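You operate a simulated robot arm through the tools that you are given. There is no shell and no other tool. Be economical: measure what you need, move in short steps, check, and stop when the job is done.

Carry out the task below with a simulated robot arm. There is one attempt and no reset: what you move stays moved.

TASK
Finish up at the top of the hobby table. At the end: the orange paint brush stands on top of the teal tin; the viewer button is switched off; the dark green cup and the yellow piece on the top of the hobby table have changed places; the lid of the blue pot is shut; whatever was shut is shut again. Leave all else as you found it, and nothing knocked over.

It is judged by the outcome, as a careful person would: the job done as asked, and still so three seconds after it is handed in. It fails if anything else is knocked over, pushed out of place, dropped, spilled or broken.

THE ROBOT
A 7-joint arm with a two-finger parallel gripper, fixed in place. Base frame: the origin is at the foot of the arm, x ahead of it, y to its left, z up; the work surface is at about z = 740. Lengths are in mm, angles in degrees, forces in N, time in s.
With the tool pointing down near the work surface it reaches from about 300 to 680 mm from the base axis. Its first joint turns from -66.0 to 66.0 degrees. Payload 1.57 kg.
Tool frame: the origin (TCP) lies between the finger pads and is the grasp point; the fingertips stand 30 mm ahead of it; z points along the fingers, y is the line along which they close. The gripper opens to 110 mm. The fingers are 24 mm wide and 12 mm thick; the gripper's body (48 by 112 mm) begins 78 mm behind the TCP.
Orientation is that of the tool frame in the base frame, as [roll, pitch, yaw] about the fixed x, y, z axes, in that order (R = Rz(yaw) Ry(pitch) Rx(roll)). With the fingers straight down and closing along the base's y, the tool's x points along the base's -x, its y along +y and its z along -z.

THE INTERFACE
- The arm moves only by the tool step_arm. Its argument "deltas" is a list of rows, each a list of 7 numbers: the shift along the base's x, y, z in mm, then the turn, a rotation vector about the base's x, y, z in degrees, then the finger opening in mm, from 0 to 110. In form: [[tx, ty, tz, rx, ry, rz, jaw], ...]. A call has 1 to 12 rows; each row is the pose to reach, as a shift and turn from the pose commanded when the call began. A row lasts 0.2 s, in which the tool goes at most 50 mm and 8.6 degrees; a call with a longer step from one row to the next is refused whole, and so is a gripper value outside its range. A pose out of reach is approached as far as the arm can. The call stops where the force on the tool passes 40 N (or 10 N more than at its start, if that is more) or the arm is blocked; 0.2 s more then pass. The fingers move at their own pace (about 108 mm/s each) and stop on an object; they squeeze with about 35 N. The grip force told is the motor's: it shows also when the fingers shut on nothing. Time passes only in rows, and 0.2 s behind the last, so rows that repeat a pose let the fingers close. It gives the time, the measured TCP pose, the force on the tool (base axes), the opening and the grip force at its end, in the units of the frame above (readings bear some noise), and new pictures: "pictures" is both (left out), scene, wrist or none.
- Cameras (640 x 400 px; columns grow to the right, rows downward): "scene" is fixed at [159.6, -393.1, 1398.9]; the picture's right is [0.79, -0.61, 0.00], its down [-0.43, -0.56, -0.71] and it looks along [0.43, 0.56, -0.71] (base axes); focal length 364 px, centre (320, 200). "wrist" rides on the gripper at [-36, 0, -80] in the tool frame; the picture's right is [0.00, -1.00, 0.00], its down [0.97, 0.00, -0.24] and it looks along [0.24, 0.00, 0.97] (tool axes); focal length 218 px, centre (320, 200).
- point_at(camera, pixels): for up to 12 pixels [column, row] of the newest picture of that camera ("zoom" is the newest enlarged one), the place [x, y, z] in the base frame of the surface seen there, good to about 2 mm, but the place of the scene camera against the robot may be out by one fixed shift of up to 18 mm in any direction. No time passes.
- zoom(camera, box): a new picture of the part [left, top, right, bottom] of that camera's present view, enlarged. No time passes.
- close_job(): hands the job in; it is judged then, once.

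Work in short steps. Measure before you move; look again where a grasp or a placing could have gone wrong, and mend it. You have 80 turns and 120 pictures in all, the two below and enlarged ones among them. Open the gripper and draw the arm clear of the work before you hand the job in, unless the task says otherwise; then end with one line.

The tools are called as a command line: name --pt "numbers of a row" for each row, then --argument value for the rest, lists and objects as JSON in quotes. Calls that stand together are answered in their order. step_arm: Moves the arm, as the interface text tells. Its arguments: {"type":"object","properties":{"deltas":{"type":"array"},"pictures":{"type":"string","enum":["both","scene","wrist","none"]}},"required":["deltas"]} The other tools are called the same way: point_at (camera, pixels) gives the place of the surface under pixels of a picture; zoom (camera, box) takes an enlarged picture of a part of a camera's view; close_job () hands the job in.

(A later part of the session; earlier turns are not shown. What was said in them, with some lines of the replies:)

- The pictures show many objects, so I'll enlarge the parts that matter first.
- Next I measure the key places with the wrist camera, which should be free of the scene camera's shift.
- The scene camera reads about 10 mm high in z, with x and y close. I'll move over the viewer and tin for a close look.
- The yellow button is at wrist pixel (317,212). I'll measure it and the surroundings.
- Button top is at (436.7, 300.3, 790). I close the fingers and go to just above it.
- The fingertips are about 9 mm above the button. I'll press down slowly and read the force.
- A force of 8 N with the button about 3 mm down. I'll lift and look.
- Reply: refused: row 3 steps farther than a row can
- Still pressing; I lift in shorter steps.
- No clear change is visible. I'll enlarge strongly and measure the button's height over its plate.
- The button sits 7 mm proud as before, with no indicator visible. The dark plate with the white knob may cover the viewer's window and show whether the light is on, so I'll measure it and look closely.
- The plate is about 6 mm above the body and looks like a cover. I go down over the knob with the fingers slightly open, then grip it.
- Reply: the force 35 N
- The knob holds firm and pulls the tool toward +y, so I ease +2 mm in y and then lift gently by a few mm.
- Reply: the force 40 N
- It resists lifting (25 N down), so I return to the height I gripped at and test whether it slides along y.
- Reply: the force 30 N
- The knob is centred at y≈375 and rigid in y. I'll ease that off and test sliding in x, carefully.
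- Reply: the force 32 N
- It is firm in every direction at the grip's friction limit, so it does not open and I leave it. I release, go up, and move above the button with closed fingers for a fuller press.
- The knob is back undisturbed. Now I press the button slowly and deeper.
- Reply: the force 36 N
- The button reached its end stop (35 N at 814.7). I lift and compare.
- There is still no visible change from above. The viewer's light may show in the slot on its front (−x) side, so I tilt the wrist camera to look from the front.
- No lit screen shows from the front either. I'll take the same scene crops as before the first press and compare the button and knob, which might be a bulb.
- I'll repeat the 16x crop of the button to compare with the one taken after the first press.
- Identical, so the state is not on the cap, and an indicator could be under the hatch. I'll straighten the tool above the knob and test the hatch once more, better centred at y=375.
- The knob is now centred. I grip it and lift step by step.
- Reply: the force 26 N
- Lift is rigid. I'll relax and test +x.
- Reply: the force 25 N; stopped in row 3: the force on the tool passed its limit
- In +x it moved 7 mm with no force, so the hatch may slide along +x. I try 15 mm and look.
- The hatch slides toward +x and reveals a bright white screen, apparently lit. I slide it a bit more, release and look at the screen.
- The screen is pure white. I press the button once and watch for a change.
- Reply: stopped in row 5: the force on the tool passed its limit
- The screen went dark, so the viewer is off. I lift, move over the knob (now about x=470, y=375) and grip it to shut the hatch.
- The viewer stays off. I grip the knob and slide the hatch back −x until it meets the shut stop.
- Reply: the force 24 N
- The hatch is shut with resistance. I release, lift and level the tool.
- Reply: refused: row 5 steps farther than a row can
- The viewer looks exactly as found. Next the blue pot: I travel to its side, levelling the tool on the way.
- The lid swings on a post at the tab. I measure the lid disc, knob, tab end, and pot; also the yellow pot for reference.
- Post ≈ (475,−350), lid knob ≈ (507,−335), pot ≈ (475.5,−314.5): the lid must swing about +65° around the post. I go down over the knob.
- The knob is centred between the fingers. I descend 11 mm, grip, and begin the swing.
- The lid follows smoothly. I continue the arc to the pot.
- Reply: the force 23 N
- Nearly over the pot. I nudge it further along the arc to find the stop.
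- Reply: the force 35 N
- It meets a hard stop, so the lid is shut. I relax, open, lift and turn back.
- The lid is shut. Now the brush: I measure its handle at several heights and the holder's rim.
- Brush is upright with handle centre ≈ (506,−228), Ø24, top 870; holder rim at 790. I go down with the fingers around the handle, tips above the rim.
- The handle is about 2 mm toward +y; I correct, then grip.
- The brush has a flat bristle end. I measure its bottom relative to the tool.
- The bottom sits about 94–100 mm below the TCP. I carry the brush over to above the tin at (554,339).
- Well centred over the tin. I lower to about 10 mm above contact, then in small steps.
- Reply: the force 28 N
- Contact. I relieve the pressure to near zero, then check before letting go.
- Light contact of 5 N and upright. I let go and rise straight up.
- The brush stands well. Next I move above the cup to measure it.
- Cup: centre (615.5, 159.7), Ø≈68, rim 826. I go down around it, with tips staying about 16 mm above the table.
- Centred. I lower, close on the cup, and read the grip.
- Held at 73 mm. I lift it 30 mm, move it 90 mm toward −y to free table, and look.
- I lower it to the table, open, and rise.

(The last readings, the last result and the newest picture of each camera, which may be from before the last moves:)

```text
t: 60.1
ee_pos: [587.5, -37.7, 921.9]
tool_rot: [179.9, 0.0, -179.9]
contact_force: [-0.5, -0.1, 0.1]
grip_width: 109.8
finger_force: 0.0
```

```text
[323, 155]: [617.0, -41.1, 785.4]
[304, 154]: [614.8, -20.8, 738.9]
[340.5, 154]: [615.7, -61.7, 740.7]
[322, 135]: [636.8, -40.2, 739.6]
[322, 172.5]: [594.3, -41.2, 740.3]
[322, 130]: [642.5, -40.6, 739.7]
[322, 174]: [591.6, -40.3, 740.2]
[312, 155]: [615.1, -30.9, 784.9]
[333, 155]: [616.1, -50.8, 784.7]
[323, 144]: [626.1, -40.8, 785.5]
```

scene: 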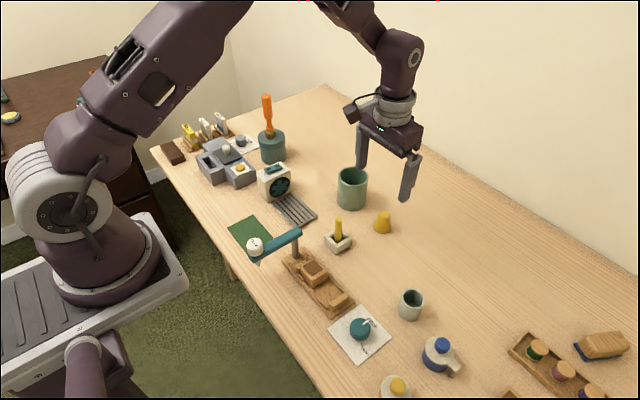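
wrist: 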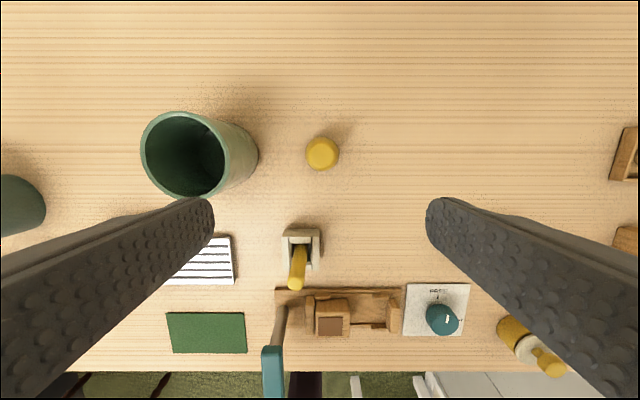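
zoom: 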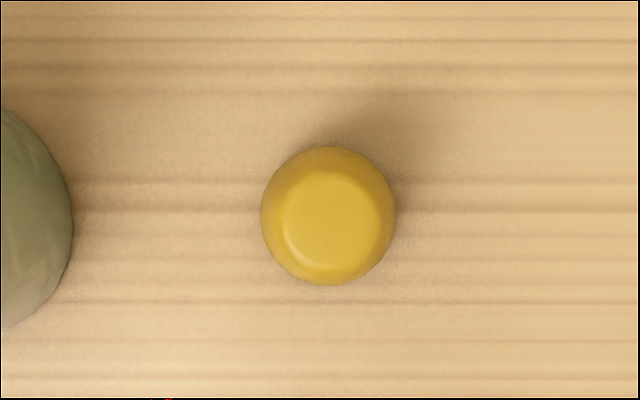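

Yellow piece centre (616, −41), base Ø40. I go down to z≈774 and grip.

step_arm --pt "15 -2 -35 0 0 0 80" --pt "28.5 -3.3 -75 0 0 0 66" --pt "28.5 -3.3 -115 0 0 0 66" --pt "28.5 -3.3 -140 0 0 0 66" --pt "28.5 -3.3 -148 0 0 0 66" --pt "28.5 -3.3 -148 0 0 0 20" --pt "28.5 -3.3 -148 0 0 0 20" --pt "28.5 -3.3 -148 0 0 0 20"

```text
t: 61.9
ee_pos: [617.8, -41.6, 775.9]
tool_rot: [-180.0, 0.0, -179.9]
contact_force: [1.1, 0.2, 0.2]
grip_width: 34.5
finger_force: 34.7
```

scene: 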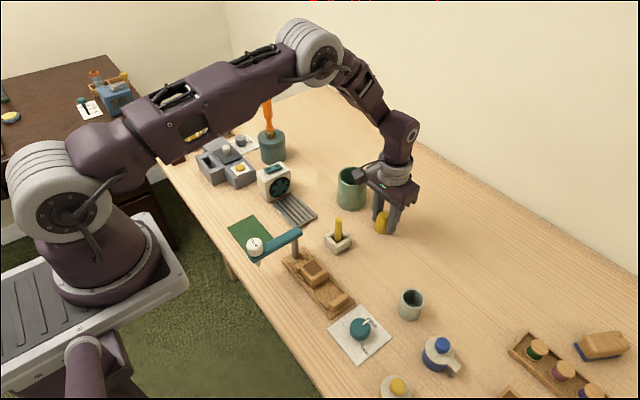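
wrist: 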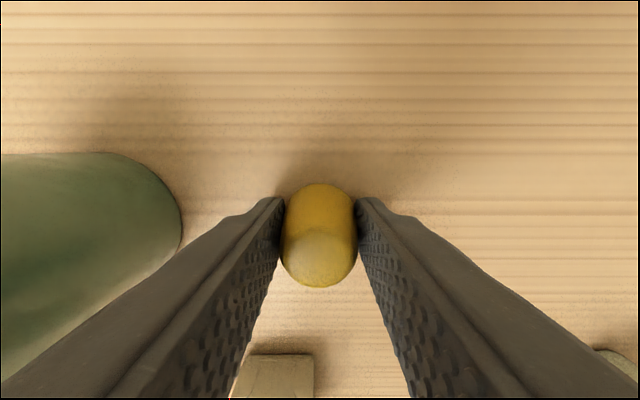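

Gripped at 34.5 mm. I lift 40 mm to check the hold.

step_arm --pt "0 0 5 0 0 0 20" --pt "0 0 15 0 0 0 20" --pt "0 0 40 0 0 0 20" --pt "0 0 80 0 0 0 20" --pt "0 0 115 0 0 0 20"

```text
t: 63.1
ee_pos: [617.5, -41.2, 891.2]
tool_rot: [-180.0, -0.1, -179.9]
contact_force: [-0.7, 0.5, -0.4]
grip_width: 34.4
finger_force: 35.4
```

scene: 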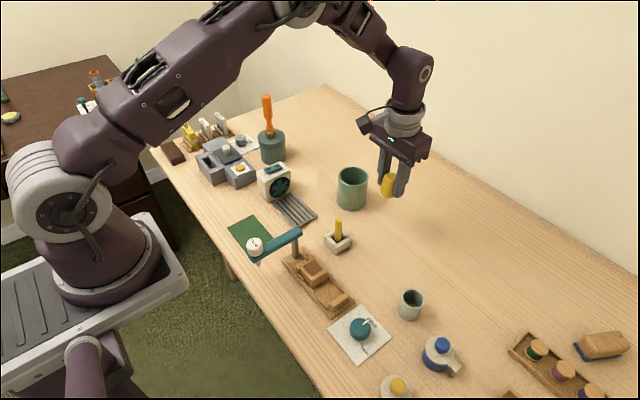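
wrist: 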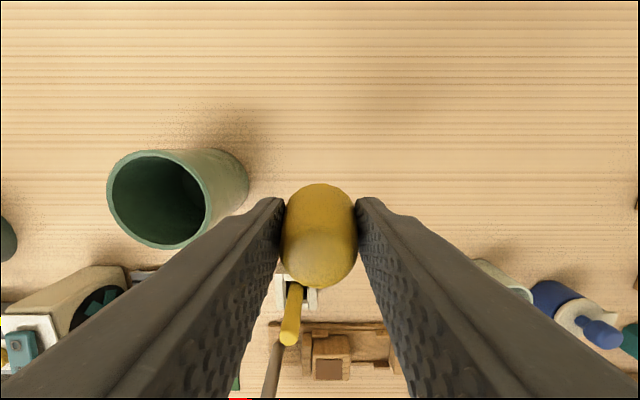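

The hold is firm. I carry it over the cup to (615.5, 160) and lower it near the table.

step_arm --pt "0 45 0 0 0 0 20" --pt "0 90 0 0 0 0 20" --pt "-1 135 0 0 0 0 20" --pt "-1 175 0 0 0 0 20" --pt "-1 201 0 0 0 0 20" --pt "-1 201 -40 0 0 0 20" --pt "-1 201 -80 0 0 0 20" --pt "-1 201 -108 0 0 0 20"

zoom --camera "scene" --box '[290, 130, 390, 220]'

```text
t: 64.9
ee_pos: [616.6, 161.2, 783.2]
tool_rot: [-179.9, 0.0, -179.9]
contact_force: [-0.1, -0.2, -0.6]
grip_width: 34.1
finger_force: 35.5
```

scene: 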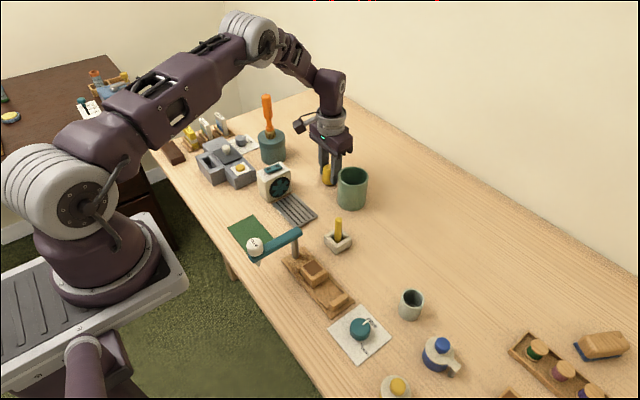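
wrist: 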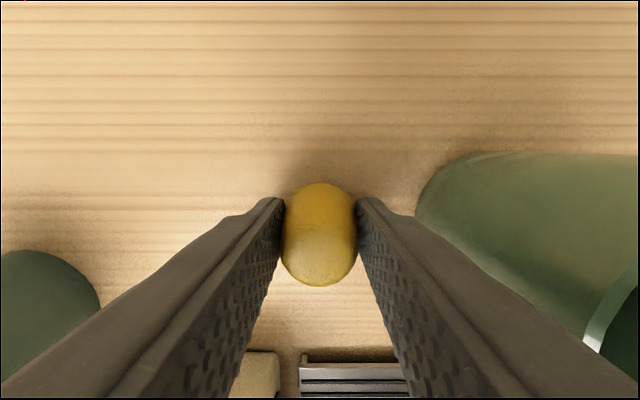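

```text
4.44 times, centred on (340, 175) of scene
```

zoom: 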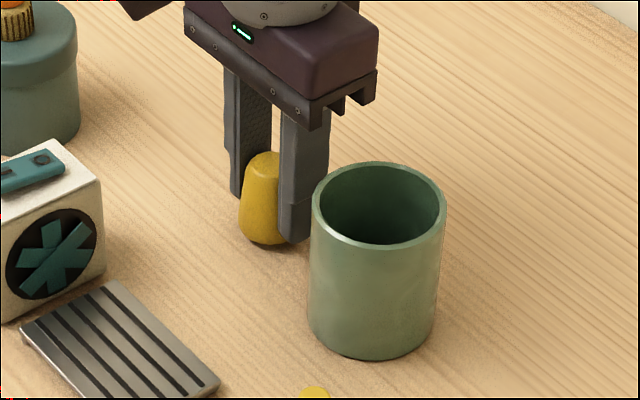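

I lower the last 7 mm gently.

step_arm --pt "-1 -1 -4 0 0 0 20" --pt "-1 -1 -6 0 0 0 20" --pt "-1 -1 -7 0 0 0 20" --pt "-1 -1 -7.5 0 0 0 20" --pictures "none"

```text
t: 65.9
ee_pos: [615.7, 159.8, 775.1]
tool_rot: [-180.0, 0.1, -179.9]
contact_force: [-0.7, -0.3, 3.3]
grip_width: 34.2
finger_force: 35.5
```

Contact of 3 N: it is on the table. I open, rise, and go over to the cup.

step_arm --pt "0 0 0 0 0 0 50" --pt "0 0 0 0 0 0 64" --pt "0 0 35 0 0 0 66" --pt "0 0 75 0 0 0 66" --pt "0 -30 105 0 0 0 100" --pt "-15 -65 125 0 0 0 110" --pt "-25 -89 150 0 0 0 110"

zoom --camera "wrist" --box '[160, 80, 400, 230]'

```text
t: 67.5
ee_pos: [590.7, 68.7, 924.5]
tool_rot: [180.0, 0.0, -179.9]
contact_force: [0.4, -0.1, -0.1]
grip_width: 110.0
finger_force: 0.2
```

scene: 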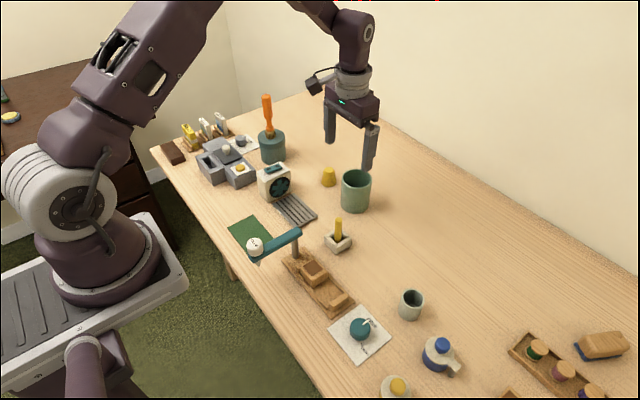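
wrist: 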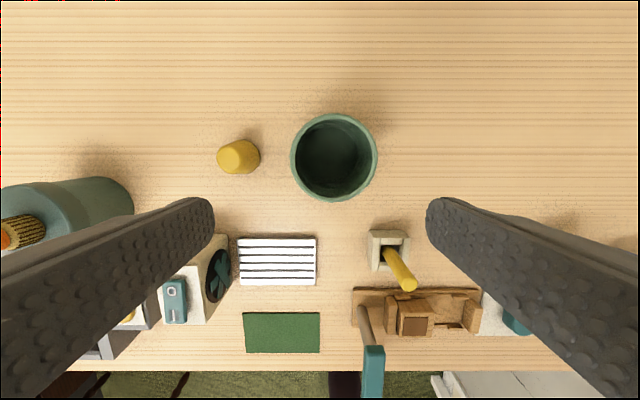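

```text
2.67 times, centred on (280, 155) of wrist
```

zoom: 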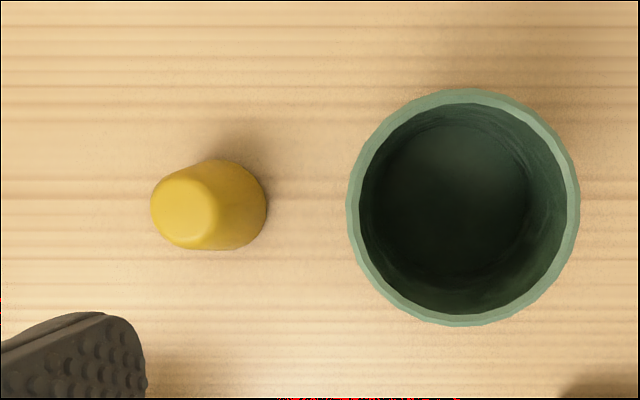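

The cup seems to have shifted a little; I measure both.

point_at --camera "wrist" --pixels '[[291, 157], [376.5, 157], [334, 115], [334, 200.5], [230, 158], [217, 157], [260, 157], [334, 140]]'

```text
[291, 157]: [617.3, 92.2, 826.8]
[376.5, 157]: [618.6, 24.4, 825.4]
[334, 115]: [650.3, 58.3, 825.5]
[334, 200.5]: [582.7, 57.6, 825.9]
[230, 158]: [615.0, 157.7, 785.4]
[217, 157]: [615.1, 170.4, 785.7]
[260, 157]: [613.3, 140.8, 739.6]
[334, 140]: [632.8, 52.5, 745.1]
```

The yellow piece stands at ≈(615,160). The cup is upright at (616.5, 58), nudged while in its temporary spot. I grip it there.

step_arm --pt "13 -5 -35 0 0 0 110" --pt "26 -10.5 -75 0 0 0 110" --pt "26 -10.5 -110 0 0 0 110" --pt "26 -10.5 -138 0 0 0 110" --pt "26 -10.5 -138 0 0 0 60" --pt "26 -10.5 -138 0 0 0 50" --pt "26 -10.5 -138 0 0 0 50" --pictures "none"

```text
t: 69.1
ee_pos: [615.7, 59.6, 786.3]
tool_rot: [180.0, 0.0, -179.8]
contact_force: [0.5, -0.6, 0.0]
grip_width: 73.5
finger_force: 35.4
```

Held. I lift 30 mm, move to y = −41, and lower to just above the table.

step_arm --pt "0 0 10 0 0 0 50" --pt "0 0 30 0 0 0 50" --pt "0 -35 30 0 0 0 50" --pt "0 -70 30 0 0 0 50" --pt "0 -99.5 30 0 0 0 50" --pt "0 -99.5 15 0 0 0 50" --pt "0 -99.5 4 0 0 0 50" --pt "0 -99.5 0 0 0 0 50"

```text
t: 70.9
ee_pos: [616.6, -41.3, 786.3]
tool_rot: [179.9, 0.0, -179.8]
contact_force: [-2.2, 0.2, 5.2]
grip_width: 73.3
finger_force: 34.9
```

scene: 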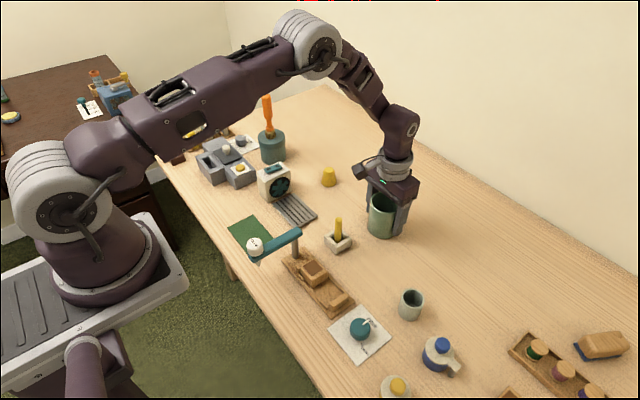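
wrist: 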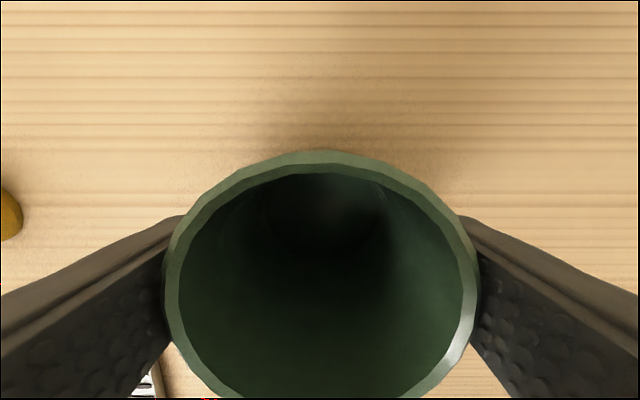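

The cup is down with 5 N of contact. I open wide evenly, rise and look over the result.

step_arm --pt "0 0 0 0 0 0 90" --pt "0 0 0 0 0 0 108" --pt "0 0 0 0 0 0 108" --pt "0 0 40 0 0 0 108" --pt "0 0 85 0 0 0 108" --pt "-20 20 125 0 0 0 110" --pt "-40 50 155 0 0 0 110" --pt "-60 80 185 0 0 0 110" --pt "-80 100 220 0 0 0 110"

point_at --camera "scene" --pixels '[[329, 170], [384, 197], [268, 98], [271, 137]]'

zoom --camera "scene" --box '[180, 80, 460, 255]'

```text
t: 72.9
ee_pos: [536.1, 61.7, 1006.6]
tool_rot: [-180.0, 0.0, 180.0]
contact_force: [0.0, 0.0, 0.1]
grip_width: 110.1
finger_force: 0.0
```

scene: 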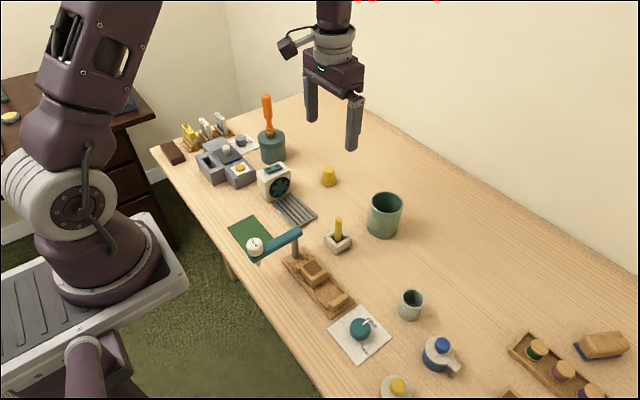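
wrist: 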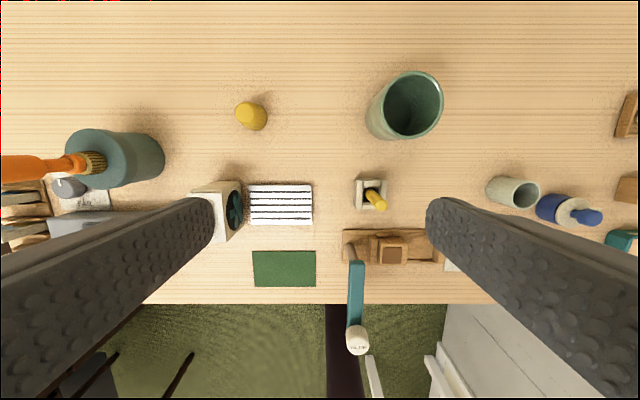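

```text
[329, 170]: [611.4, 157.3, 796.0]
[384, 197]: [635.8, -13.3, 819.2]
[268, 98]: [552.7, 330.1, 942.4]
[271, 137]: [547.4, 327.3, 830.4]
```

```text
2.29 times, centred on (320, 168) of scene
```

zoom: 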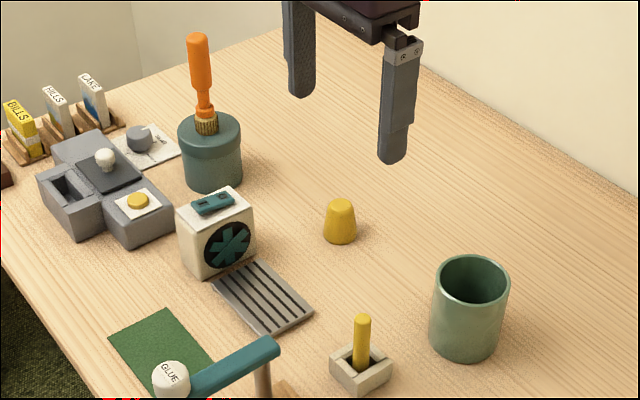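

Everything looks right. I verify the cup's centre once.

point_at --camera "wrist" --pixels '[[384, 105], [441.5, 105], [413, 73], [410, 136]]'

zoom --camera "scene" --box '[320, 260, 640, 400]'

```text
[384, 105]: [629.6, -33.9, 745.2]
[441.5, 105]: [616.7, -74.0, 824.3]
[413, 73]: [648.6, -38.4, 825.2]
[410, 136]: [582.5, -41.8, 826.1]
```

```text
2.00 times, centred on (480, 330) of scene
```

zoom: 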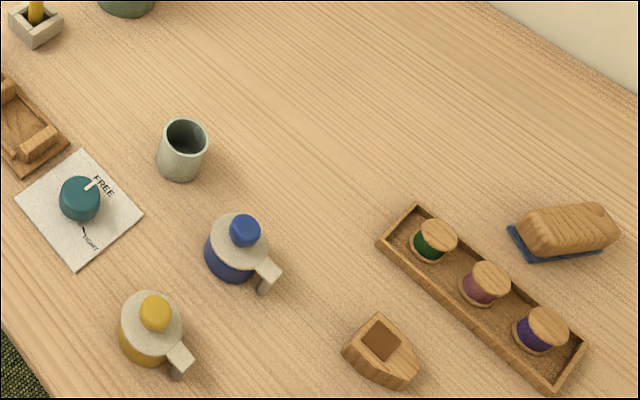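

The cup's centre is ≈(616, −40), where the yellow piece stood. The arm is clear and the gripper is open, so I hand the job in.

close_job

```text
The job is handed in.
```

The job is handed in: the brush stands on the teal tin, the viewer is off with its hatch shut again, the cup and yellow piece have changed places to within a few mm, and the blue pot's lid is shut.
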